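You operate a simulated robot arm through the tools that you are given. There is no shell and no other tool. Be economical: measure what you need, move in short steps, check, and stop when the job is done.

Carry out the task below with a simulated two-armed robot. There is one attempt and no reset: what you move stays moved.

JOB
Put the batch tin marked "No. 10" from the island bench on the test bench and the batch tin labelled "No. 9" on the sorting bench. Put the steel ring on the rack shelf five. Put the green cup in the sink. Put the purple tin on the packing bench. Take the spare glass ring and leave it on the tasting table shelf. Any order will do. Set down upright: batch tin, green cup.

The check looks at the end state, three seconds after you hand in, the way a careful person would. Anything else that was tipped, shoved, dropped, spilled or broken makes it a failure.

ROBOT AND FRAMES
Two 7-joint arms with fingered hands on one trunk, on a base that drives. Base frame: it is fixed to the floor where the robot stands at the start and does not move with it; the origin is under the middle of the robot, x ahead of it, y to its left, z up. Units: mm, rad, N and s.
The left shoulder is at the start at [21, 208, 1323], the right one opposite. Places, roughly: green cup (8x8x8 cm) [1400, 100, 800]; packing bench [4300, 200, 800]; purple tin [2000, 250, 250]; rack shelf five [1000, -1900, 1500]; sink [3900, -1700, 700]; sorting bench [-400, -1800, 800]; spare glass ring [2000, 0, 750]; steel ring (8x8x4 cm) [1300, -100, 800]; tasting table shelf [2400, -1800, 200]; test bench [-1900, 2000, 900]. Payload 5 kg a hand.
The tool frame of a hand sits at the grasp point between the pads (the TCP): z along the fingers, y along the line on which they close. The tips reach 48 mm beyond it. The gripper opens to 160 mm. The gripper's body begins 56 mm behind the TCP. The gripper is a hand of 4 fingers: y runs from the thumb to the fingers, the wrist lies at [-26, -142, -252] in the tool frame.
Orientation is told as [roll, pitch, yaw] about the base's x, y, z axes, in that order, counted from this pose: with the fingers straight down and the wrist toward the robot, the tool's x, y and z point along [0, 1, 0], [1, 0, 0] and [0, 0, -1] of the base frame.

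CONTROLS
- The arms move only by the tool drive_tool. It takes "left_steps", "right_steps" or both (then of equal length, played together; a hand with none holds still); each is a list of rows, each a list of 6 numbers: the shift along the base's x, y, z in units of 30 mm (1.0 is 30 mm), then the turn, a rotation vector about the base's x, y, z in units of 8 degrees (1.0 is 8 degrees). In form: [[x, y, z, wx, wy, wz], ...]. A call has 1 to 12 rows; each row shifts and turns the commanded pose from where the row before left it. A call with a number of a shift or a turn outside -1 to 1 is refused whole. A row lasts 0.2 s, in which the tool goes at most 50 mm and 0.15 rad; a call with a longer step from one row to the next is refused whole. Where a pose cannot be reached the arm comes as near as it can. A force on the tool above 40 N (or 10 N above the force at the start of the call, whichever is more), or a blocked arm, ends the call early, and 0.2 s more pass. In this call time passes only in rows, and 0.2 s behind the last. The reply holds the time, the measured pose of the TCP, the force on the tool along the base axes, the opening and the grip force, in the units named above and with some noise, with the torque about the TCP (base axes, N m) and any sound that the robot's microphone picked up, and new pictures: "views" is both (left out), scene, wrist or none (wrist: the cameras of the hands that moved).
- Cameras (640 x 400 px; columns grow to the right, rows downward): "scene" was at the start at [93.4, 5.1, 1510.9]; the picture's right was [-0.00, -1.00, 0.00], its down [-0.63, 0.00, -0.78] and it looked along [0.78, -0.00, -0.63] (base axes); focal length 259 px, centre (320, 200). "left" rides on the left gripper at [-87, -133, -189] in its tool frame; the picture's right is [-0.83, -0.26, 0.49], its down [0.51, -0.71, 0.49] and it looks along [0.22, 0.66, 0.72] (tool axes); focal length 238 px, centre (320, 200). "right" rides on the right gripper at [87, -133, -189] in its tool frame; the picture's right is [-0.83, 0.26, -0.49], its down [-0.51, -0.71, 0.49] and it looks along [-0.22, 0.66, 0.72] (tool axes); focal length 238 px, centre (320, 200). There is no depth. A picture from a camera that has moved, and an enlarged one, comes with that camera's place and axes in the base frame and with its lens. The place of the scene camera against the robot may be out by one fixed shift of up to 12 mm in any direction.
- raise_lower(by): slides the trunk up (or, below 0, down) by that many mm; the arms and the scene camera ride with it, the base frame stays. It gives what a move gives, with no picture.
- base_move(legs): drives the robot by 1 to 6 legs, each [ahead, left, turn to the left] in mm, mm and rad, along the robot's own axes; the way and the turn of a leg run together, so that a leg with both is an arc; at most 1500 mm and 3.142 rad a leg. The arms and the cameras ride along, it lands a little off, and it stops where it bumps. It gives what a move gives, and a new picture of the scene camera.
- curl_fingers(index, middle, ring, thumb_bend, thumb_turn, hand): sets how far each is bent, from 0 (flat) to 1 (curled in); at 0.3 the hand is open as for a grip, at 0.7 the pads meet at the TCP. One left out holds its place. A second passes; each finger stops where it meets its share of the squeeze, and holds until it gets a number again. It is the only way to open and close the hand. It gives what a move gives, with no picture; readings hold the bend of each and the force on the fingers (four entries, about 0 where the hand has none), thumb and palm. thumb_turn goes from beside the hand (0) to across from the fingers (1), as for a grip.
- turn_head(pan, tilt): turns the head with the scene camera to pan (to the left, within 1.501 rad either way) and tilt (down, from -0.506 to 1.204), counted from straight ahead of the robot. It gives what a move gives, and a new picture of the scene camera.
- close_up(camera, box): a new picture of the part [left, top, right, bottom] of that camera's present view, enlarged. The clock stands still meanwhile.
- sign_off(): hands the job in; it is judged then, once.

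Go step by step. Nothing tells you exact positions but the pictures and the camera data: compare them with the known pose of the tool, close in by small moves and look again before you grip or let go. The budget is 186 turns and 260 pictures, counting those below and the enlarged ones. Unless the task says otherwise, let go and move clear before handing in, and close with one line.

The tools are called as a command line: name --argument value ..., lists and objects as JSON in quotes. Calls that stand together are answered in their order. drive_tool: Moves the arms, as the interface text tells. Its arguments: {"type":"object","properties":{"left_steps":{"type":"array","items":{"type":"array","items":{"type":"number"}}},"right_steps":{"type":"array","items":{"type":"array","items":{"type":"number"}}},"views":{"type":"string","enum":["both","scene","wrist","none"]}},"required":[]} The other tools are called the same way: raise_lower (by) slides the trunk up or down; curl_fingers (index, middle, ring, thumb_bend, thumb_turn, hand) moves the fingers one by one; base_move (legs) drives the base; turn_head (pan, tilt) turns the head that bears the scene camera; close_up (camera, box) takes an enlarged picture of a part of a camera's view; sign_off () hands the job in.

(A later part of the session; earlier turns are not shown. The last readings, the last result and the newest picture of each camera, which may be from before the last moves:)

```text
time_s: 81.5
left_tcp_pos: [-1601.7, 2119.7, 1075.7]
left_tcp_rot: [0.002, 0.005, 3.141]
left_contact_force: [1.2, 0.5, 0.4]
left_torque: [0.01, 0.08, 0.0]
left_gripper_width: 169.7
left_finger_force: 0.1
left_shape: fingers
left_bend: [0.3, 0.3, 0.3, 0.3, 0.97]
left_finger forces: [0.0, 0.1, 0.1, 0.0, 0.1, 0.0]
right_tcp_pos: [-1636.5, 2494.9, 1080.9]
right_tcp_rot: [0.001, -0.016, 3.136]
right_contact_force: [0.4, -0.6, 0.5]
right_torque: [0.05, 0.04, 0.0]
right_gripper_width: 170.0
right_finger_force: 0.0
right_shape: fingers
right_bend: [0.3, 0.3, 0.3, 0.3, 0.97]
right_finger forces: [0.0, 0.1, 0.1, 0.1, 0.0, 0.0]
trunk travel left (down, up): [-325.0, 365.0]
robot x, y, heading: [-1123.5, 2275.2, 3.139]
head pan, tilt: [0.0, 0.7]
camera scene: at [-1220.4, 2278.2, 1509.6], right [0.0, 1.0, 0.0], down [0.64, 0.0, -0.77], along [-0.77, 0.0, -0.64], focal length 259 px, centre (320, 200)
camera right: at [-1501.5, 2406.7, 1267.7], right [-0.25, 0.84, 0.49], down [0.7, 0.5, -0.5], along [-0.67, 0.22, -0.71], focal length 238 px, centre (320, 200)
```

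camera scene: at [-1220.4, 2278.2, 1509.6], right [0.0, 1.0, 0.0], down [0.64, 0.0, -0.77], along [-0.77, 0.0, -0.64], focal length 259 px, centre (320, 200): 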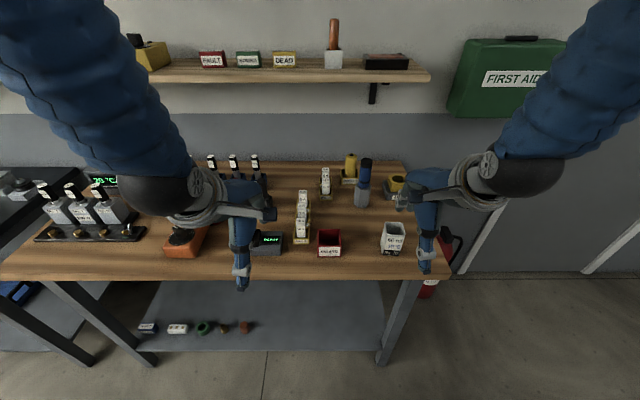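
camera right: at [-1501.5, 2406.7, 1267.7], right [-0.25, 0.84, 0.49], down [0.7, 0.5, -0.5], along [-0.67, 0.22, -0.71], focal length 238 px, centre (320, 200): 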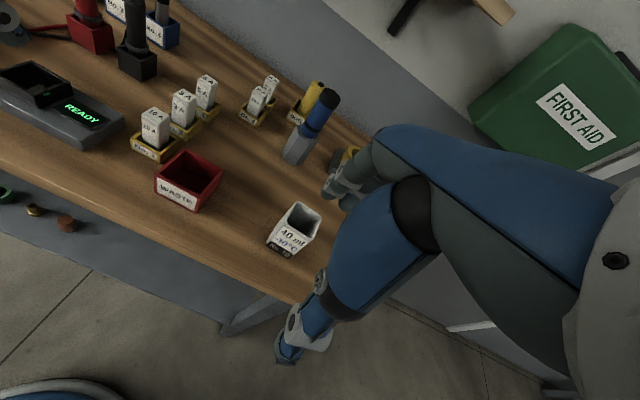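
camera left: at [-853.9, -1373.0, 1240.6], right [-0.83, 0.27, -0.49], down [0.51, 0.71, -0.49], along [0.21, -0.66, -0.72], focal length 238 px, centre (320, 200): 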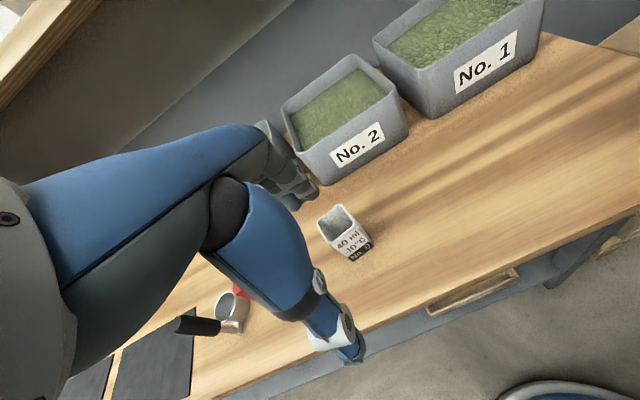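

No. 10 is upright on the test bench. Now I drive back to the right side of the island for the steel ring and green cup.

base_move --legs '[[-240, 0, 0], [0, 0, 1.572], [1500, 0, 0], [1500, 0, 0], [0, 0, 1.57]]'

```text
time_s: 104.9
left_tcp_pos: [-488.6, -584.0, 1076.1]
left_tcp_rot: [0.002, 0.005, -0.044]
left_contact_force: [-0.3, 0.1, -0.4]
left_torque: [-0.01, 0.01, -0.03]
left_gripper_width: 170.0
left_finger_force: 0.1
left_shape: fingers
left_bend: [0.3, 0.3, 0.3, 0.3, 0.97]
left_finger forces: [0.0, 0.0, 0.0, 0.0, 0.0, 0.1]
right_tcp_pos: [-466.5, -960.1, 1079.4]
right_tcp_rot: [0.001, -0.016, -0.046]
right_contact_force: [-0.1, -0.4, 0.2]
right_torque: [-0.01, -0.02, -0.02]
right_gripper_width: 170.1
right_finger_force: 0.0
right_shape: fingers
right_bend: [0.3, 0.3, 0.3, 0.3, 0.97]
right_finger forces: [0.0, 0.0, 0.1, 0.0, 0.1, 0.0]
trunk travel left (down, up): [-325.0, 365.0]
robot x, y, heading: [-972.5, -720.2, -0.043]
head pan, tilt: [0.0, 0.7]
camera scene: at [-879.5, -716.7, 1509.4], right [-0.04, -1.0, 0.0], down [-0.64, 0.03, -0.76], along [0.76, -0.03, -0.64], focal length 259 px, centre (320, 200)
```

scene: 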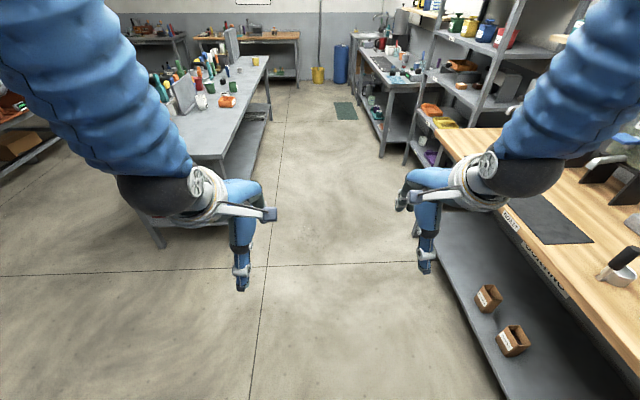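

base_move --legs '[[0, 0, 0.045], [1160, 0, 0], [1160, 0, 0], [0, 0, 1.57]]'

```text
time_s: 120.6
left_tcp_pos: [1182.3, -205.2, 1076.8]
left_tcp_rot: [0.003, 0.005, 1.607]
left_contact_force: [0.1, 0.3, 0.3]
left_torque: [0.01, 0.01, 0.0]
left_gripper_width: 169.9
left_finger_force: 0.1
left_shape: fingers
left_bend: [0.3, 0.3, 0.3, 0.3, 0.97]
left_finger forces: [0.0, 0.1, 0.0, 0.0, 0.0, 0.0]
right_tcp_pos: [1555.7, -154.9, 1080.5]
right_tcp_rot: [0.003, -0.018, 1.604]
right_contact_force: [-0.2, -0.1, 0.4]
right_torque: [-0.01, -0.01, 0.0]
right_gripper_width: 169.9
right_finger_force: 0.2
right_shape: fingers
right_bend: [0.3, 0.3, 0.3, 0.3, 0.97]
right_finger forces: [0.0, 0.0, 0.0, 0.0, 0.0, 0.0]
trunk travel left (down, up): [-325.0, 365.0]
robot x, y, heading: [1355.1, -674.3, 1.609]
head pan, tilt: [0.0, 0.7]
camera scene: at [1347.6, -576.8, 1509.4], right [1.0, 0.04, 0.0], down [0.02, -0.64, -0.76], along [-0.03, 0.76, -0.64], focal length 259 px, centre (320, 200)
```

scene: 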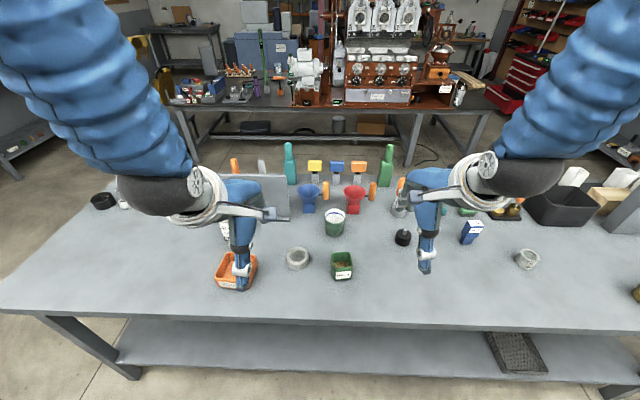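

close_up --camera "scene" --box '[200, 190, 400, 300]'

close_up --camera "scene" --box '[380, 180, 640, 320]'

```text
3.20 times, centred on (300, 245) of scene
camera zoom: at [1347.6, -576.8, 1509.4], right [1.0, 0.04, 0.0], down [0.02, -0.64, -0.76], along [-0.03, 0.76, -0.64], focal length 829 px, centre (384, 56)
```

zoom: 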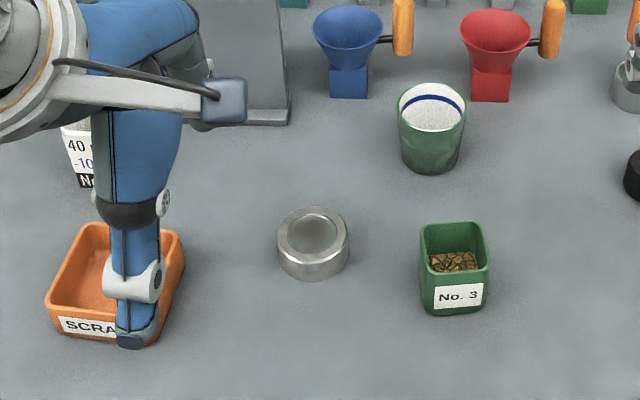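

```text
2.46 times, centred on (510, 250) of scene
camera zoom: at [1347.6, -576.8, 1509.4], right [1.0, 0.04, 0.0], down [0.02, -0.64, -0.76], along [-0.03, 0.76, -0.64], focal length 638 px, centre (-148, 77)
```

zoom: 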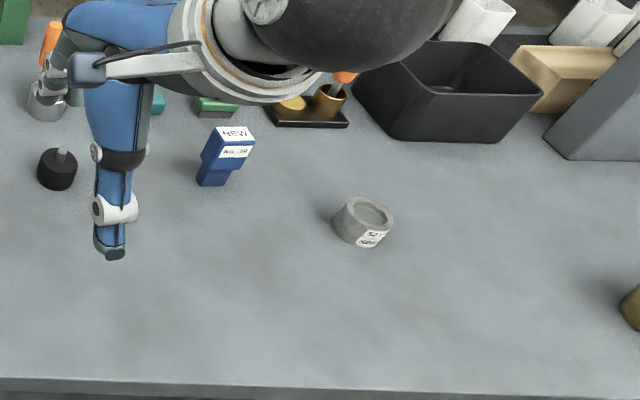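

The steel ring is at about [1251, -45], the round green cup about [1375, 102], and the labelled glass ring about [2014, -20]. I'll move the left hand over the steel ring first.

drive_tool --left_steps '[[0.38, 0.89, -0.5, 0, 0, 0], [0.38, 0.89, -0.5, 0, 0, 0], [0.38, 0.89, -0.5, 0, 0, 0], [0.38, 0.89, -0.5, 0, 0, 0], [0.38, 0.89, -0.5, 0, 0, 0], [0.38, 0.89, -0.5, 0, 0, 0]]'

close_up --camera "left" --box '[260, 180, 460, 340]'

close_up --camera "scene" --box '[490, 225, 570, 285]'

```text
time_s: 122.0
left_tcp_pos: [1250.3, -45.0, 983.4]
left_tcp_rot: [0.001, 0.006, 1.606]
left_contact_force: [0.8, 0.9, 0.3]
left_torque: [-0.14, 0.01, -0.01]
left_gripper_width: 169.8
left_finger_force: 0.1
left_shape: fingers
left_bend: [0.3, 0.3, 0.3, 0.3, 0.97]
left_finger forces: [0.1, 0.0, 0.0, 0.0, 0.0, 0.0]
right_tcp_pos: [1557.4, -152.4, 1077.7]
right_tcp_rot: [0.001, -0.018, 1.603]
right_contact_force: [0.2, 0.5, -0.1]
right_torque: [-0.06, 0.01, -0.01]
right_gripper_width: 170.2
right_finger_force: 0.0
right_shape: fingers
right_bend: [0.3, 0.3, 0.3, 0.3, 0.97]
right_finger forces: [0.0, 0.0, 0.0, 0.0, 0.0, 0.1]
trunk travel left (down, up): [-325.0, 365.0]
robot x, y, heading: [1354.9, -677.4, 1.606]
head pan, tilt: [0.0, 0.7]
camera scene: at [1348.5, -575.3, 1509.3], right [1.0, 0.04, 0.0], down [0.02, -0.64, -0.76], along [-0.03, 0.76, -0.65], focal length 259 px, centre (320, 200)
camera left: at [1342.8, -173.3, 1173.1], right [0.84, -0.23, -0.49], down [-0.48, -0.73, -0.49], along [-0.24, 0.64, -0.73], focal length 238 px, centre (320, 200)
```

scene: 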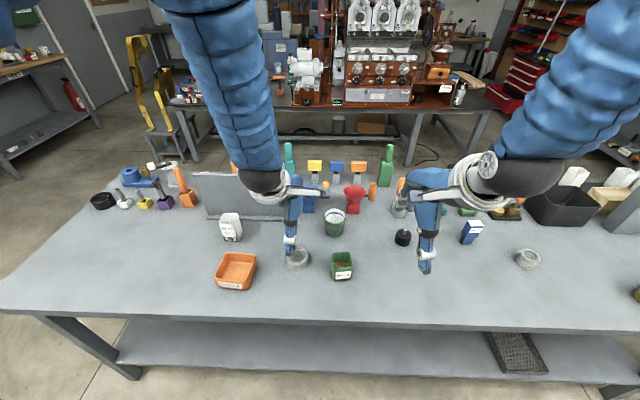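
left: 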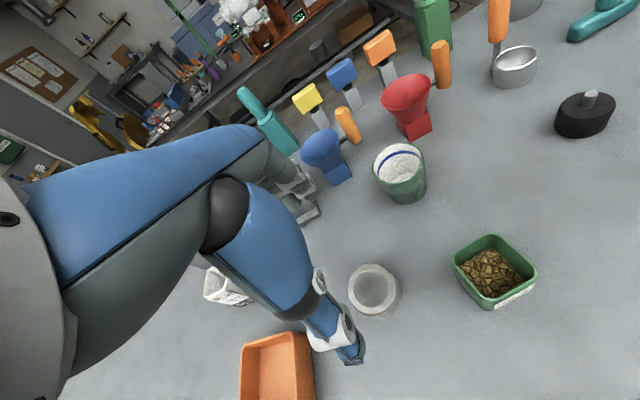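

```text
2.50 times, centred on (360, 260) of left
camera zoom: at [1342.8, -173.3, 1173.1], right [0.84, -0.23, -0.49], down [-0.48, -0.73, -0.49], along [-0.24, 0.64, -0.73], focal length 596 px, centre (220, 50)
```

zoom: 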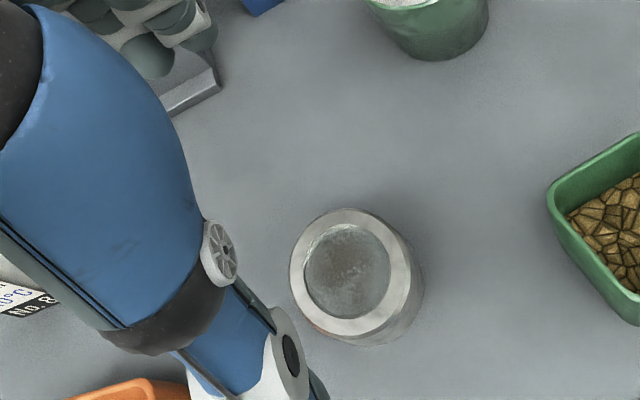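

```text
6.67 times, centred on (530, 255) of scene
camera zoom: at [1348.5, -575.3, 1509.3], right [1.0, 0.04, 0.0], down [0.02, -0.64, -0.76], along [-0.03, 0.76, -0.65], focal length 1728 px, centre (-1080, -167)
```

zoom: 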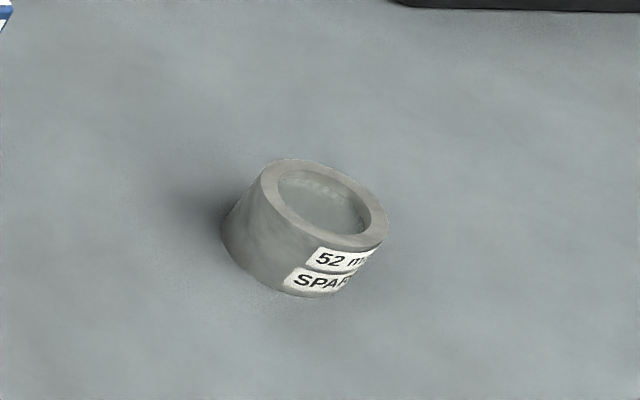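

The ring's label confirms "52 mm SPARE" for the glass ring. From the wrist view the steel ring is near [1256, -63]; I'll correct, partly close the hand and descend for another look.

curl_fingers --hand "left" --index 0.38 --middle 0.38 --ring 0.38 --thumb_bend 0.36

drive_tool --left_steps '[[0.2, -0.57, -0.8, 0, 0, 0], [0, 0, -0.8, 0, 0, 0], [0, 0, -0.8, 0, 0, 0], [0, 0, -0.8, 0, 0, 0]]' --views "both"

close_up --camera "left" --box '[260, 180, 420, 380]'

```text
time_s: 123.0
left_tcp_pos: [1250.9, -45.9, 985.0]
left_tcp_rot: [0.002, 0.006, 1.606]
left_contact_force: [-0.3, -0.8, -0.7]
left_torque: [0.0, -0.03, -0.05]
left_gripper_width: 143.7
left_finger_force: 0.0
left_shape: fingers
left_bend: [0.38, 0.38, 0.38, 0.36, 0.97]
left_finger forces: [0.0, 0.0, 0.1, 0.0, 0.0, 0.1]
right_tcp_pos: [1555.1, -153.8, 1079.5]
right_tcp_rot: [0.002, -0.018, 1.603]
right_contact_force: [-0.8, 0.4, 0.0]
right_torque: [0.0, -0.01, 0.01]
right_gripper_width: 170.0
right_finger_force: 0.0
right_shape: fingers
right_bend: [0.3, 0.3, 0.3, 0.3, 0.97]
right_finger forces: [0.0, 0.0, 0.1, 0.0, 0.0, 0.0]
trunk travel left (down, up): [-325.0, 365.0]
robot x, y, heading: [1354.2, -676.3, 1.606]
head pan, tilt: [0.0, 0.7]
```

```text
time_s: 124.0
left_tcp_pos: [1254.5, -60.8, 889.3]
left_tcp_rot: [0.001, 0.006, 1.606]
left_contact_force: [0.0, 1.2, 1.7]
left_torque: [-0.11, 0.01, -0.03]
left_gripper_width: 143.4
left_finger_force: 0.1
left_shape: fingers
left_bend: [0.38, 0.38, 0.38, 0.36, 0.97]
left_finger forces: [0.0, 0.0, 0.0, 0.0, 0.1, 0.0]
right_tcp_pos: [1556.8, -155.0, 1079.9]
right_tcp_rot: [0.002, -0.014, 1.604]
right_contact_force: [-0.2, -0.5, 0.4]
right_torque: [-0.03, 0.0, -0.02]
right_gripper_width: 170.1
right_finger_force: 0.0
right_shape: fingers
right_bend: [0.3, 0.3, 0.3, 0.3, 0.97]
right_finger forces: [0.0, 0.1, 0.1, 0.0, 0.0, 0.1]
trunk travel left (down, up): [-325.0, 365.0]
robot x, y, heading: [1351.2, -679.1, 1.603]
head pan, tilt: [0.0, 0.7]
camera scene: at [1347.5, -576.0, 1509.4], right [1.0, 0.04, 0.0], down [0.02, -0.64, -0.76], along [-0.03, 0.76, -0.64], focal length 259 px, centre (320, 200)
camera left: at [1348.1, -190.6, 1078.2], right [0.84, -0.23, -0.49], down [-0.48, -0.73, -0.49], along [-0.24, 0.64, -0.73], focal length 238 px, centre (320, 200)
```

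scene: 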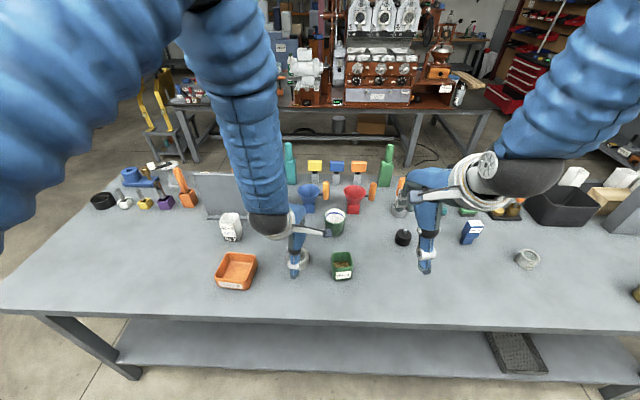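
left: 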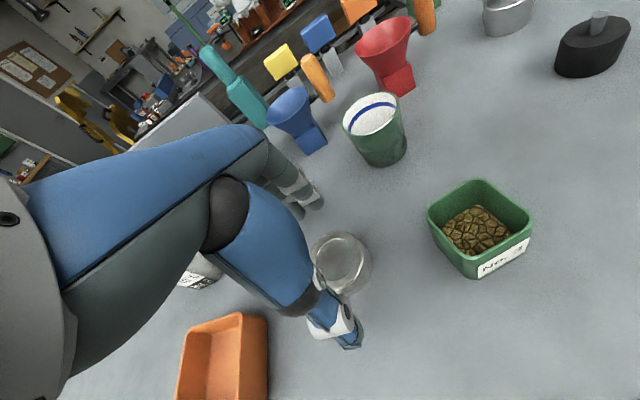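

```text
2.00 times, centred on (340, 280) of left
camera zoom: at [1348.1, -190.6, 1078.2], right [0.84, -0.23, -0.49], down [-0.48, -0.73, -0.49], along [-0.24, 0.64, -0.73], focal length 477 px, centre (280, 40)
```

zoom: 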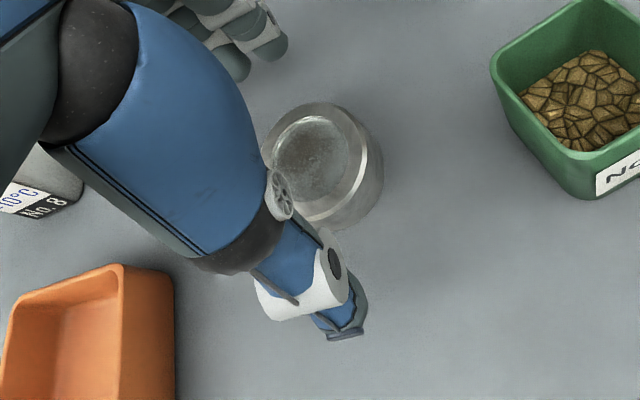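

The ring is centred under the grasp point within a few mm. I'll descend the last 40 mm and close.

drive_tool --left_steps '[[0.1, 0, -0.7, 0, 0, 0], [0, 0, -0.4, 0, 0, 0], [0, 0, -0.27, 0, 0, 0]]' --views "wrist"

```text
time_s: 124.8
left_tcp_pos: [1258.7, -60.5, 850.8]
left_tcp_rot: [0.002, -0.001, 1.607]
left_contact_force: [-0.5, -1.7, 26.3]
left_torque: [1.9, 0.45, 0.01]
left_gripper_width: 143.4
left_finger_force: 13.3
left_shape: fingers
left_bend: [0.38, 0.37, 0.38, 0.36, 0.97]
left_finger forces: [0.1, 26.2, 0.0, 0.0, 0.1, 0.0]
right_tcp_pos: [1557.8, -155.9, 1081.1]
right_tcp_rot: [0.002, -0.018, 1.605]
right_contact_force: [0.2, -0.6, -0.6]
right_torque: [0.0, -0.02, 0.01]
right_gripper_width: 169.9
right_finger_force: 0.2
right_shape: fingers
right_bend: [0.3, 0.3, 0.3, 0.3, 0.97]
right_finger forces: [0.1, 0.0, 0.1, 0.1, 0.1, 0.0]
trunk travel left (down, up): [-325.0, 365.0]
robot x, y, heading: [1351.7, -674.8, 1.607]
head pan, tilt: [0.0, 0.7]
camera left: at [1351.3, -191.5, 1040.4], right [0.84, -0.23, -0.49], down [-0.48, -0.73, -0.49], along [-0.24, 0.65, -0.72], focal length 238 px, centre (320, 200)
```

left: 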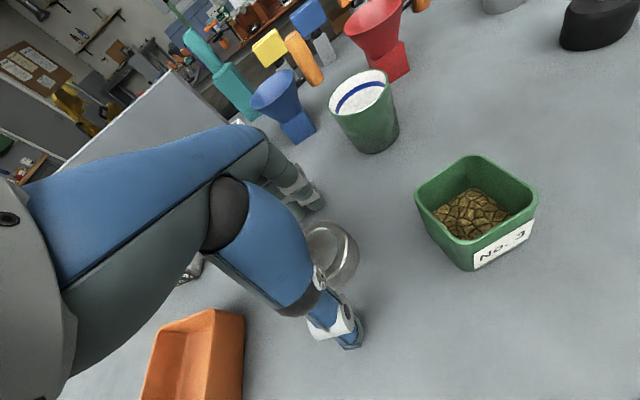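

The middle fingertip touches the bench; I'll raise 5 mm and close.

drive_tool --left_steps '[[0, 0, 0.18, 0, 0, 0]]' --views "none"

curl_fingers --hand "left" --index 0.7 --middle 0.7 --ring 0.7 --thumb_bend 0.7

drive_tool --left_steps '[[0, 0, 0.5, 0, 0, 0], [0, 0, 0.8, 0, 0, 0]]' --views "wrist"

close_up --camera "left" --box '[240, 180, 400, 380]'

```text
time_s: 125.2
left_tcp_pos: [1259.7, -63.5, 853.4]
left_tcp_rot: [0.004, 0.007, 1.605]
left_contact_force: [-0.5, -0.2, 7.7]
left_torque: [0.58, 0.15, 0.02]
left_gripper_width: 143.5
left_finger_force: 3.6
left_shape: fingers
left_bend: [0.38, 0.37, 0.38, 0.36, 0.97]
left_finger forces: [0.0, 7.4, 0.1, 0.0, 0.1, 0.1]
right_tcp_pos: [1555.8, -154.0, 1079.6]
right_tcp_rot: [0.001, -0.018, 1.602]
right_contact_force: [0.6, -0.4, 0.2]
right_torque: [0.0, 0.02, 0.02]
right_gripper_width: 169.9
right_finger_force: 0.1
right_shape: fingers
right_bend: [0.3, 0.3, 0.3, 0.3, 0.97]
right_finger forces: [0.0, 0.0, 0.0, 0.0, 0.1, 0.1]
trunk travel left (down, up): [-325.0, 365.0]
robot x, y, heading: [1356.8, -679.2, 1.608]
head pan, tilt: [0.0, 0.7]
```

```text
time_s: 126.2
left_tcp_pos: [1259.2, -62.1, 855.8]
left_tcp_rot: [0.002, 0.003, 1.606]
left_contact_force: [0.5, 7.2, 20.5]
left_torque: [1.58, 0.29, -0.15]
left_gripper_width: 73.9
left_finger_force: 26.0
left_shape: fingers
left_bend: [0.49, 0.52, 0.7, 0.62, 0.97]
left_finger forces: [13.7, 23.2, 0.1, 0.0, 16.1, 0.0]
right_tcp_pos: [1555.9, -154.2, 1080.2]
right_tcp_rot: [0.0, -0.017, 1.604]
right_contact_force: [0.0, 0.5, 0.5]
right_torque: [0.01, 0.0, 0.01]
right_gripper_width: 170.1
right_finger_force: 0.0
right_shape: fingers
right_bend: [0.3, 0.3, 0.3, 0.3, 0.97]
right_finger forces: [0.0, 0.0, 0.0, 0.0, 0.1, 0.0]
trunk travel left (down, up): [-325.0, 365.0]
robot x, y, heading: [1352.0, -677.9, 1.61]
head pan, tilt: [0.0, 0.7]
```

```text
time_s: 126.8
left_tcp_pos: [1259.2, -65.4, 893.0]
left_tcp_rot: [0.002, 0.01, 1.606]
left_contact_force: [1.0, -0.8, -5.9]
left_torque: [0.06, 0.01, 0.01]
left_gripper_width: 73.8
left_finger_force: 17.9
left_shape: fingers
left_bend: [0.49, 0.53, 0.7, 0.62, 0.97]
left_finger forces: [12.2, 5.8, 0.0, 0.1, 17.9, 0.1]
right_tcp_pos: [1556.6, -154.8, 1080.6]
right_tcp_rot: [0.002, -0.018, 1.605]
right_contact_force: [0.3, -0.6, -0.1]
right_torque: [0.04, -0.01, -0.03]
right_gripper_width: 170.1
right_finger_force: 0.1
right_shape: fingers
right_bend: [0.3, 0.3, 0.3, 0.3, 0.97]
right_finger forces: [0.0, 0.0, 0.0, 0.0, 0.0, 0.0]
trunk travel left (down, up): [-325.0, 365.0]
robot x, y, heading: [1351.2, -674.3, 1.605]
head pan, tilt: [0.0, 0.7]
camera left: at [1350.7, -193.4, 1082.4], right [0.84, -0.23, -0.49], down [-0.48, -0.73, -0.48], along [-0.24, 0.64, -0.73], focal length 238 px, centre (320, 200)
```

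left: 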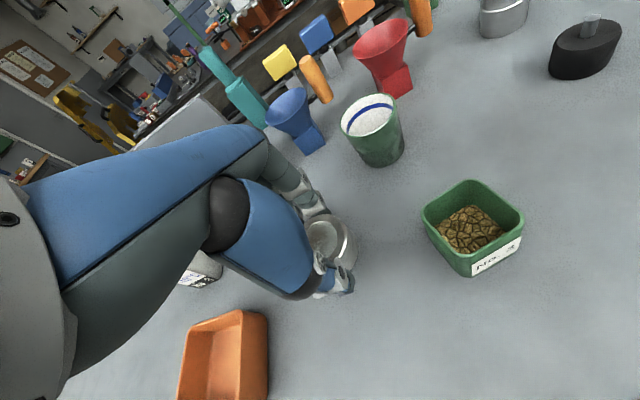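

```text
2.00 times, centred on (320, 280) of left
camera zoom: at [1350.7, -193.4, 1082.4], right [0.84, -0.23, -0.49], down [-0.48, -0.73, -0.48], along [-0.24, 0.64, -0.73], focal length 477 px, centre (320, 40)
```

zoom: 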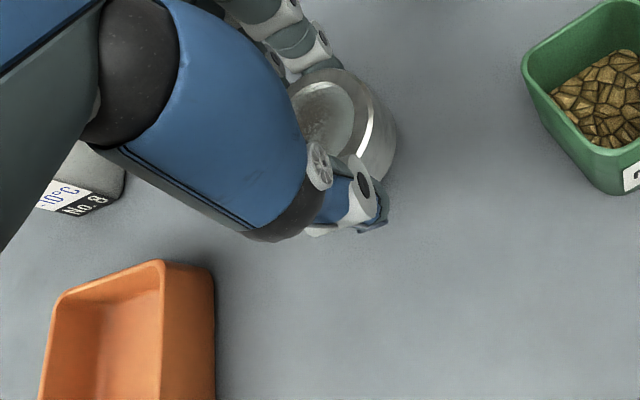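

The ring is held. I'll lift it and draw the left hand back, then bring the right hand above the green cup.

drive_tool --left_steps '[[0, 0, 0.9, 0, 0, 0], [0, 0, 0.9, 0, 0, 0], [0, 0, 0.9, 0, 0, 0], [-0.3, -0.8, 0.9, 0, 0, 0], [-0.5, -0.8, 0.9, 0, 0, 0], [-0.5, -0.8, 0.9, 0, 0, 0], [-0.5, -0.8, 0, 0, 0, 0]]' --views "none"

drive_tool --right_steps '[[-0.74, 0.9, 0, 0, 0, 0], [-0.74, 0.9, 0, 0, 0, 0], [-0.74, 0.9, 0, 0, 0, 0], [-0.74, 0.9, 0, 0, 0, 0], [-0.74, 0.9, -0.5, 0, 0, 0], [-0.74, 0.9, -0.5, 0, 0, 0], [-0.74, 0.9, -0.5, 0, 0, 0], [-0.74, 0.9, -0.5, 0, 0, 0]]'

```text
time_s: 128.4
left_tcp_pos: [1204.6, -158.2, 1058.2]
left_tcp_rot: [0.002, 0.006, 1.606]
left_contact_force: [0.0, 0.8, -4.9]
left_torque: [-0.03, -0.05, -0.02]
left_gripper_width: 73.9
left_finger_force: 17.5
left_shape: fingers
left_bend: [0.49, 0.54, 0.7, 0.62, 0.97]
left_finger forces: [12.4, 5.8, 0.1, 0.1, 17.9, 0.0]
right_tcp_pos: [1555.6, -153.4, 1079.8]
right_tcp_rot: [0.002, -0.016, 1.604]
right_contact_force: [-0.5, 0.1, 0.3]
right_torque: [-0.01, -0.04, 0.01]
right_gripper_width: 170.0
right_finger_force: 0.1
right_shape: fingers
right_bend: [0.3, 0.3, 0.3, 0.3, 0.97]
right_finger forces: [0.0, 0.1, 0.0, 0.1, 0.0, 0.0]
trunk travel left (down, up): [-325.0, 365.0]
robot x, y, heading: [1351.0, -679.8, 1.607]
head pan, tilt: [0.0, 0.7]
```

```text
time_s: 130.2
left_tcp_pos: [1205.8, -157.3, 1055.5]
left_tcp_rot: [0.0, 0.008, 1.605]
left_contact_force: [-0.1, 0.3, -6.3]
left_torque: [-0.11, -0.03, 0.02]
left_gripper_width: 74.0
left_finger_force: 18.1
left_shape: fingers
left_bend: [0.49, 0.54, 0.7, 0.62, 0.97]
left_finger forces: [12.4, 5.8, 0.0, 0.1, 17.7, 0.1]
right_tcp_pos: [1377.6, 62.1, 1017.9]
right_tcp_rot: [-0.007, -0.015, 1.617]
right_contact_force: [2.7, 0.9, -1.6]
right_torque: [-0.13, 0.26, -0.14]
right_gripper_width: 169.9
right_finger_force: 0.1
right_shape: fingers
right_bend: [0.3, 0.3, 0.3, 0.3, 0.98]
right_finger forces: [0.1, 0.0, 0.0, 0.0, 0.0, 0.0]
trunk travel left (down, up): [-325.0, 365.0]
robot x, y, heading: [1352.3, -675.1, 1.605]
head pan, tilt: [0.0, 0.7]
camera scene: at [1347.1, -574.6, 1509.2], right [1.0, 0.03, 0.0], down [0.02, -0.65, -0.76], along [-0.03, 0.76, -0.65], focal length 259 px, centre (320, 200)
camera right: at [1295.1, -78.0, 1204.9], right [0.82, 0.29, 0.5], down [0.54, -0.68, -0.5], along [0.19, 0.68, -0.71], focal length 238 px, centre (320, 200)
```

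scene: 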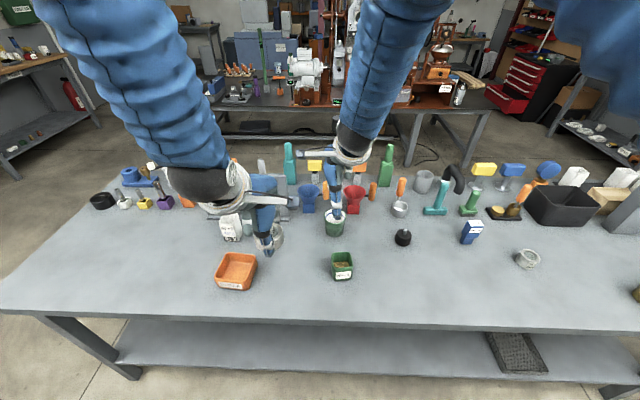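
right: 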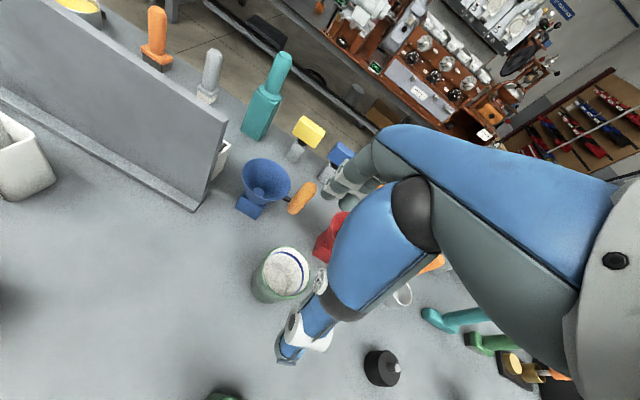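

The cup centre is about [1378, 80] from the wrist view. I'll narrow the opening slightly, align, descend partway and re-check.

curl_fingers --hand "right" --index 0.36 --middle 0.36 --ring 0.36 --thumb_bend 0.36

drive_tool --right_steps '[[0, 0.6, -0.6, 0, 0, 0], [0, 0, -0.8, 0, 0, 0], [0, 0, -0.8, 0, 0, 0], [0, 0, -0.6, 0, 0, 0]]'

close_up --camera "right" --box '[220, 120, 420, 360]'

```text
time_s: 131.2
left_tcp_pos: [1205.4, -158.1, 1056.7]
left_tcp_rot: [0.003, 0.006, 1.606]
left_contact_force: [0.7, 0.2, -5.7]
left_torque: [-0.04, -0.01, 0.03]
left_gripper_width: 74.2
left_finger_force: 18.6
left_shape: fingers
left_bend: [0.49, 0.54, 0.7, 0.62, 0.97]
left_finger forces: [12.3, 5.9, 0.0, 0.1, 17.7, 0.0]
right_tcp_pos: [1376.1, 60.6, 1019.4]
right_tcp_rot: [0.002, -0.014, 1.604]
right_contact_force: [0.0, 1.0, -0.4]
right_torque: [0.01, 0.0, -0.03]
right_gripper_width: 147.6
right_finger_force: 0.1
right_shape: fingers
right_bend: [0.36, 0.36, 0.36, 0.36, 0.98]
right_finger forces: [0.0, 0.0, 0.0, 0.0, 0.0, 0.0]
trunk travel left (down, up): [-325.0, 365.0]
robot x, y, heading: [1352.7, -677.4, 1.606]
head pan, tilt: [0.0, 0.7]
```

```text
time_s: 132.2
left_tcp_pos: [1206.7, -161.0, 1058.0]
left_tcp_rot: [0.004, 0.004, 1.605]
left_contact_force: [0.2, -1.0, -5.4]
left_torque: [0.03, -0.01, 0.01]
left_gripper_width: 74.0
left_finger_force: 18.2
left_shape: fingers
left_bend: [0.49, 0.54, 0.7, 0.62, 0.97]
left_finger forces: [12.3, 5.8, 0.0, 0.0, 17.8, 0.1]
right_tcp_pos: [1377.5, 78.3, 938.8]
right_tcp_rot: [0.003, -0.022, 1.604]
right_contact_force: [-1.0, -2.2, 14.8]
right_torque: [1.34, -0.68, -0.06]
right_gripper_width: 147.4
right_finger_force: 7.4
right_shape: fingers
right_bend: [0.36, 0.36, 0.35, 0.36, 0.98]
right_finger forces: [0.0, 0.0, 14.5, 0.0, 0.0, 0.1]
trunk travel left (down, up): [-325.0, 365.0]
robot x, y, heading: [1354.5, -680.6, 1.605]
head pan, tilt: [0.0, 0.7]
camera scene: at [1347.4, -579.1, 1509.8], right [1.0, 0.04, 0.0], down [0.02, -0.64, -0.77], along [-0.03, 0.77, -0.64], focal length 259 px, centre (320, 200)
camera right: at [1295.1, -62.0, 1125.2], right [0.83, 0.27, 0.49], down [0.53, -0.68, -0.51], along [0.2, 0.68, -0.71], focal length 238 px, centre (320, 200)
```

scene: 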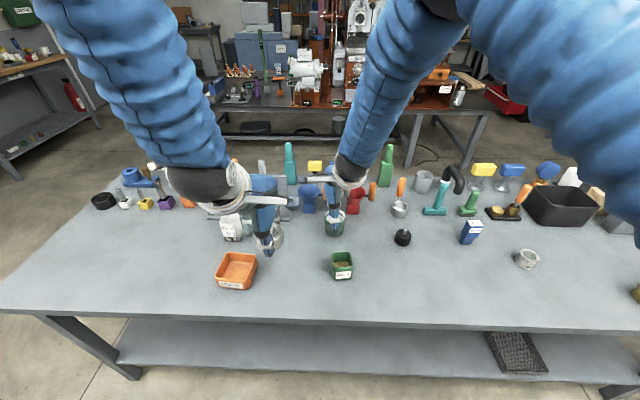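
right: 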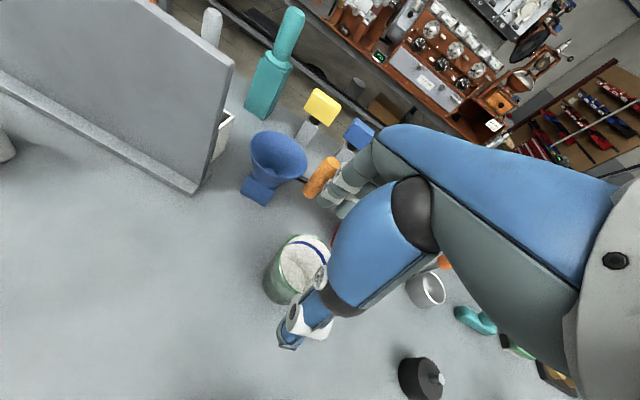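

```text
1.67 times, centred on (320, 240) of right
camera zoom: at [1295.1, -62.0, 1125.2], right [0.83, 0.27, 0.49], down [0.53, -0.68, -0.51], along [0.2, 0.68, -0.71], focal length 397 px, centre (320, 133)
```

zoom: 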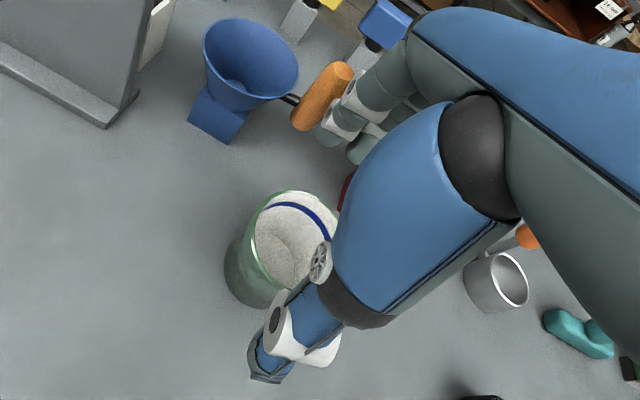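

The ring finger touched something (the red funnel) so I lift away at once. I'll instead turn the hand 90° so the fingers come down on the free left side of the cup and the thumb on the right.

drive_tool --right_steps '[[0, 0, 0.9, 0, 0, 0], [0, 0, 0.9, 0, 0, 0], [0, 0, 0.9, 0, 0, 0]]' --views "wrist"

close_up --camera "right" --box '[200, 100, 460, 340]'

```text
time_s: 133.0
left_tcp_pos: [1206.3, -158.2, 1057.0]
left_tcp_rot: [0.003, 0.004, 1.606]
left_contact_force: [0.0, -0.3, -5.3]
left_torque: [-0.01, -0.01, -0.02]
left_gripper_width: 74.0
left_finger_force: 18.0
left_shape: fingers
left_bend: [0.49, 0.54, 0.7, 0.62, 0.97]
left_finger forces: [12.3, 5.8, 0.0, 0.0, 17.8, 0.1]
right_tcp_pos: [1380.6, 77.0, 1017.2]
right_tcp_rot: [0.003, -0.014, 1.605]
right_contact_force: [-0.9, -0.8, 0.0]
right_torque: [0.14, 0.04, -0.05]
right_gripper_width: 147.4
right_finger_force: 0.1
right_shape: fingers
right_bend: [0.36, 0.36, 0.36, 0.36, 0.98]
right_finger forces: [0.0, 0.0, 0.1, 0.1, 0.0, 0.1]
trunk travel left (down, up): [-325.0, 365.0]
robot x, y, heading: [1352.3, -674.6, 1.606]
head pan, tilt: [0.0, 0.7]
camera right: at [1298.5, -61.8, 1204.1], right [0.83, 0.28, 0.49], down [0.53, -0.68, -0.5], along [0.19, 0.67, -0.71], focal length 238 px, centre (320, 200)
```

right: 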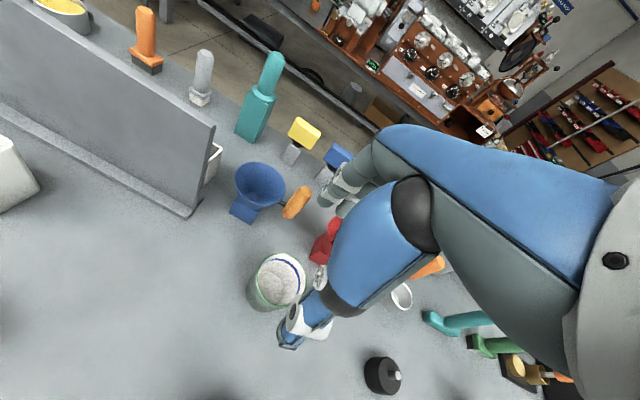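

```text
1.67 times, centred on (330, 220) of right
camera zoom: at [1298.5, -61.8, 1204.1], right [0.83, 0.28, 0.49], down [0.53, -0.68, -0.5], along [0.19, 0.67, -0.71], focal length 397 px, centre (303, 167)
```

zoom: 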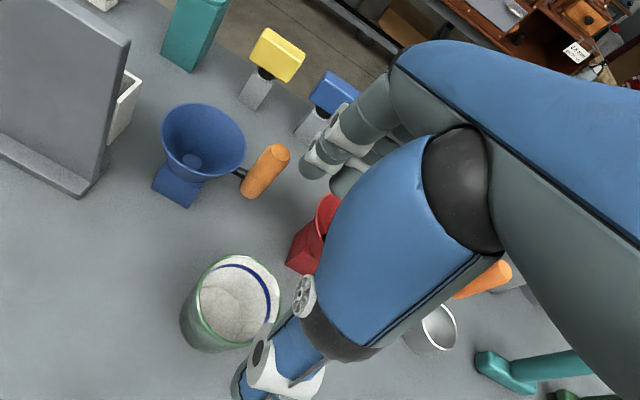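

The funnel still stands. I'll rotate the hand 48° first and check.

drive_tool --right_steps '[[0, 0, 0, 0, 0, 1], [0, 0, 0, 0, 0, 1], [0, 0, 0, 0, 0, 1], [0, 0, 0, 0, 0, 1], [0, 0, 0, 0, 0, 1], [0, 0, 0, 0, 0, 1]]' --views "scene"

close_up --camera "scene" --box '[260, 160, 460, 290]'

```text
time_s: 134.4
left_tcp_pos: [1206.9, -157.0, 1056.0]
left_tcp_rot: [0.003, 0.008, 1.606]
left_contact_force: [1.4, -0.2, -5.9]
left_torque: [-0.06, 0.04, 0.0]
left_gripper_width: 74.1
left_finger_force: 18.3
left_shape: fingers
left_bend: [0.49, 0.54, 0.7, 0.62, 0.97]
left_finger forces: [12.3, 5.8, 0.0, 0.1, 17.7, 0.0]
right_tcp_pos: [1380.9, 78.6, 1015.2]
right_tcp_rot: [0.003, -0.015, 2.443]
right_contact_force: [0.4, -0.2, 0.0]
right_torque: [-0.02, 0.03, 0.03]
right_gripper_width: 147.1
right_finger_force: 0.0
right_shape: fingers
right_bend: [0.36, 0.36, 0.36, 0.36, 0.98]
right_finger forces: [0.1, 0.0, 0.0, 0.0, 0.0, 0.0]
trunk travel left (down, up): [-325.0, 365.0]
robot x, y, heading: [1351.3, -680.5, 1.605]
head pan, tilt: [0.0, 0.7]
camera scene: at [1348.9, -575.7, 1509.3], right [1.0, 0.03, 0.0], down [0.02, -0.64, -0.76], along [-0.03, 0.76, -0.65], focal length 259 px, centre (320, 200)
```

scene: 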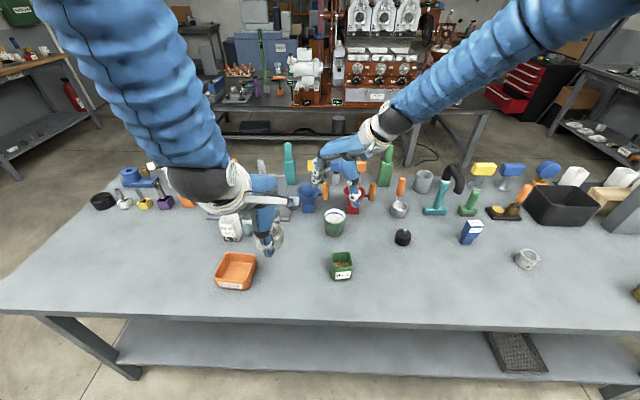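

```text
3.08 times, centred on (360, 225) of scene
camera zoom: at [1348.9, -575.7, 1509.3], right [1.0, 0.03, 0.0], down [0.02, -0.64, -0.76], along [-0.03, 0.76, -0.65], focal length 797 px, centre (197, 123)
```

zoom: 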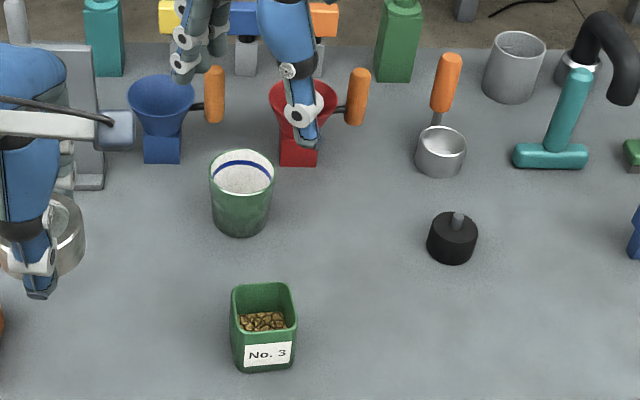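

drive_tool --right_steps '[[0, 0, 0, 0, 0, 1], [0, 0, 0, 0, 0, 1], [0, 0, 0, 0, 0, 1], [0, 0, 0, 0, 0, 1], [0, 0, 0, 0, 0, 1], [0, 0, 0, 0, 0, 1]]' --views "both"

close_up --camera "right" --box '[200, 120, 440, 360]'

```text
time_s: 135.8
left_tcp_pos: [1206.5, -157.1, 1056.5]
left_tcp_rot: [0.003, 0.006, 1.606]
left_contact_force: [-0.3, 0.4, -4.4]
left_torque: [-0.07, -0.01, -0.01]
left_gripper_width: 73.8
left_finger_force: 18.4
left_shape: fingers
left_bend: [0.49, 0.54, 0.7, 0.62, 0.97]
left_finger forces: [12.4, 5.9, 0.0, 0.0, 17.8, 0.1]
right_tcp_pos: [1379.5, 80.4, 1014.9]
right_tcp_rot: [0.003, -0.017, -3.004]
right_contact_force: [0.2, 0.9, 0.9]
right_torque: [-0.03, -0.01, -0.01]
right_gripper_width: 147.2
right_finger_force: 0.1
right_shape: fingers
right_bend: [0.36, 0.36, 0.36, 0.36, 0.98]
right_finger forces: [0.0, 0.0, 0.0, 0.0, 0.0, 0.1]
trunk travel left (down, up): [-325.0, 365.0]
robot x, y, heading: [1354.5, -673.2, 1.607]
head pan, tilt: [0.0, 0.7]
camera scene: at [1347.5, -575.6, 1509.3], right [1.0, 0.03, 0.0], down [0.02, -0.64, -0.76], along [-0.03, 0.76, -0.65], focal length 259 px, centre (320, 200)
camera right: at [1525.4, 13.5, 1203.1], right [-0.36, 0.79, 0.49], down [0.62, 0.6, -0.5], along [-0.69, 0.12, -0.71], focal length 238 px, centre (320, 200)
```

scene: 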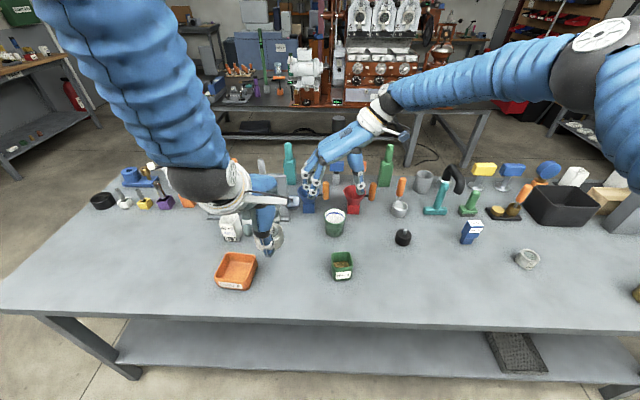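
right: 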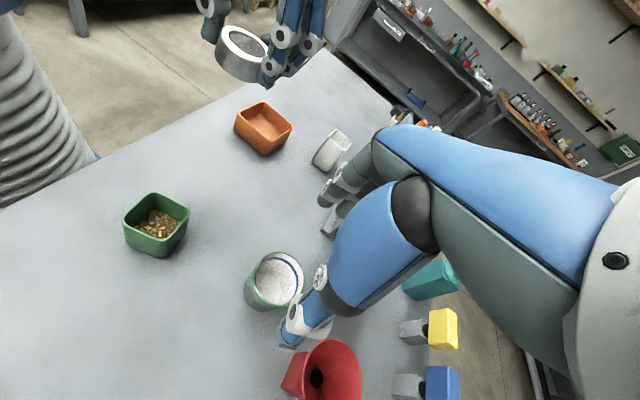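

```text
1.67 times, centred on (320, 240) of right
camera zoom: at [1525.4, 13.5, 1203.1], right [-0.36, 0.79, 0.49], down [0.62, 0.6, -0.5], along [-0.69, 0.12, -0.71], focal length 397 px, centre (320, 133)
```

zoom: 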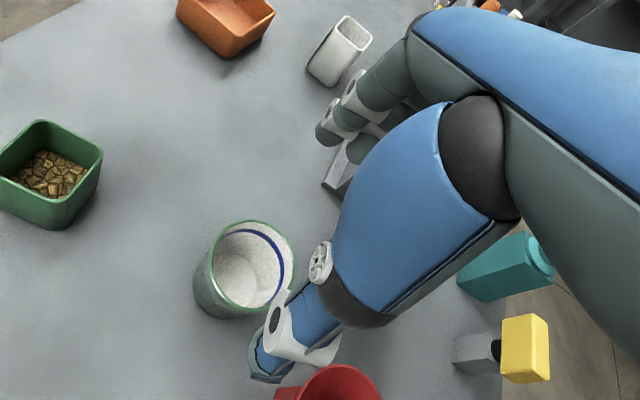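

The cup sits at [1384, 78] relative to the turned hand, with clearances on both sides. I'll descend in two stages.

drive_tool --right_steps '[[0.15, -0.07, -0.8, 0, 0, 0], [0, 0, -0.8, 0, 0, 0], [0, 0, -0.8, 0, 0, 0], [0, 0, -0.8, 0, 0, 0]]' --views "both"

close_up --camera "right" --box '[200, 120, 440, 360]'

```text
time_s: 136.8
left_tcp_pos: [1206.4, -157.9, 1056.7]
left_tcp_rot: [0.0, 0.008, 1.606]
left_contact_force: [0.0, 1.0, -5.5]
left_torque: [-0.09, 0.0, 0.02]
left_gripper_width: 73.7
left_finger_force: 17.8
left_shape: fingers
left_bend: [0.49, 0.54, 0.7, 0.62, 0.97]
left_finger forces: [12.3, 6.0, 0.0, 0.0, 17.7, 0.1]
right_tcp_pos: [1381.9, 77.4, 920.5]
right_tcp_rot: [0.002, -0.018, -3.004]
right_contact_force: [-0.1, 0.7, 0.3]
right_torque: [-0.07, -0.02, -0.05]
right_gripper_width: 147.2
right_finger_force: 0.1
right_shape: fingers
right_bend: [0.36, 0.36, 0.36, 0.36, 0.98]
right_finger forces: [0.1, 0.1, 0.1, 0.0, 0.0, 0.0]
trunk travel left (down, up): [-325.0, 365.0]
robot x, y, heading: [1353.9, -675.4, 1.606]
head pan, tilt: [0.0, 0.7]
camera scene: at [1347.8, -575.7, 1509.3], right [1.0, 0.04, 0.0], down [0.02, -0.64, -0.76], along [-0.03, 0.76, -0.65], focal length 259 px, centre (320, 200)
camera right: at [1528.7, 10.8, 1107.3], right [-0.36, 0.79, 0.49], down [0.62, 0.6, -0.5], along [-0.69, 0.12, -0.71], focal length 238 px, centre (320, 200)
```

scene: 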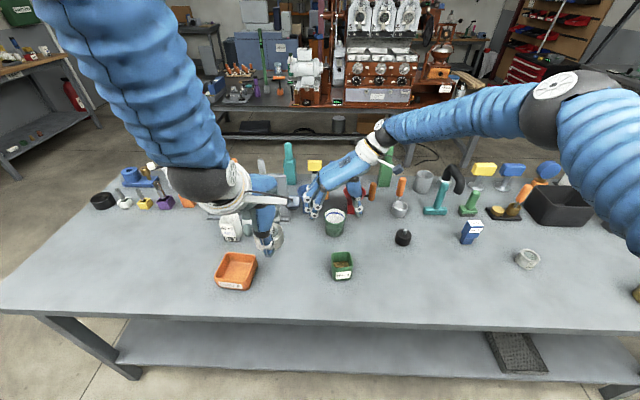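
right: 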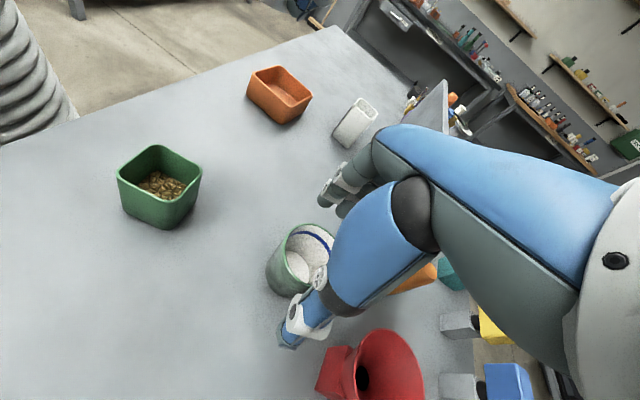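

```text
1.67 times, centred on (320, 240) of right
camera zoom: at [1528.7, 10.8, 1107.3], right [-0.36, 0.79, 0.49], down [0.62, 0.6, -0.5], along [-0.69, 0.12, -0.71], focal length 397 px, centre (320, 133)
```

zoom: 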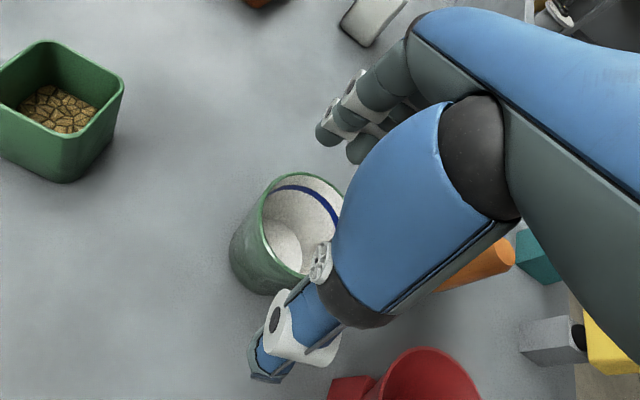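

Well aligned. I'll descend the remaining 52 mm and close the hand.

drive_tool --right_steps '[[-0.05, -0.1, -0.7, 0, 0, 0], [0, 0, -0.6, 0, 0, 0], [0, 0, -0.43, 0, 0, 0]]' --views "wrist"

```text
time_s: 137.6
left_tcp_pos: [1205.0, -157.7, 1055.6]
left_tcp_rot: [0.003, 0.006, 1.607]
left_contact_force: [-0.5, 0.8, -5.6]
left_torque: [-0.11, -0.01, -0.03]
left_gripper_width: 74.2
left_finger_force: 18.0
left_shape: fingers
left_bend: [0.49, 0.54, 0.7, 0.62, 0.97]
left_finger forces: [12.4, 5.9, 0.0, 0.0, 17.6, 0.0]
right_tcp_pos: [1381.2, 72.8, 867.0]
right_tcp_rot: [0.003, -0.018, -3.004]
right_contact_force: [-0.2, 0.2, -0.8]
right_torque: [-0.03, 0.01, 0.01]
right_gripper_width: 147.3
right_finger_force: 0.0
right_shape: fingers
right_bend: [0.36, 0.36, 0.36, 0.36, 0.98]
right_finger forces: [0.0, 0.0, 0.0, 0.1, 0.1, 0.0]
trunk travel left (down, up): [-325.0, 365.0]
robot x, y, heading: [1355.5, -675.8, 1.612]
head pan, tilt: [0.0, 0.7]
camera right: at [1528.5, 6.8, 1054.4], right [-0.36, 0.79, 0.49], down [0.63, 0.6, -0.5], along [-0.69, 0.12, -0.71], focal length 238 px, centre (320, 200)
```

right: 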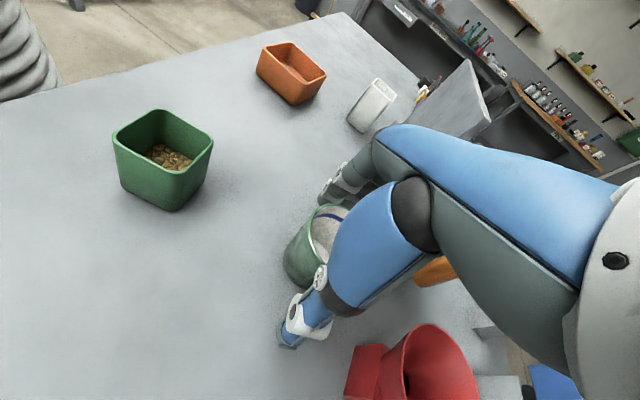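

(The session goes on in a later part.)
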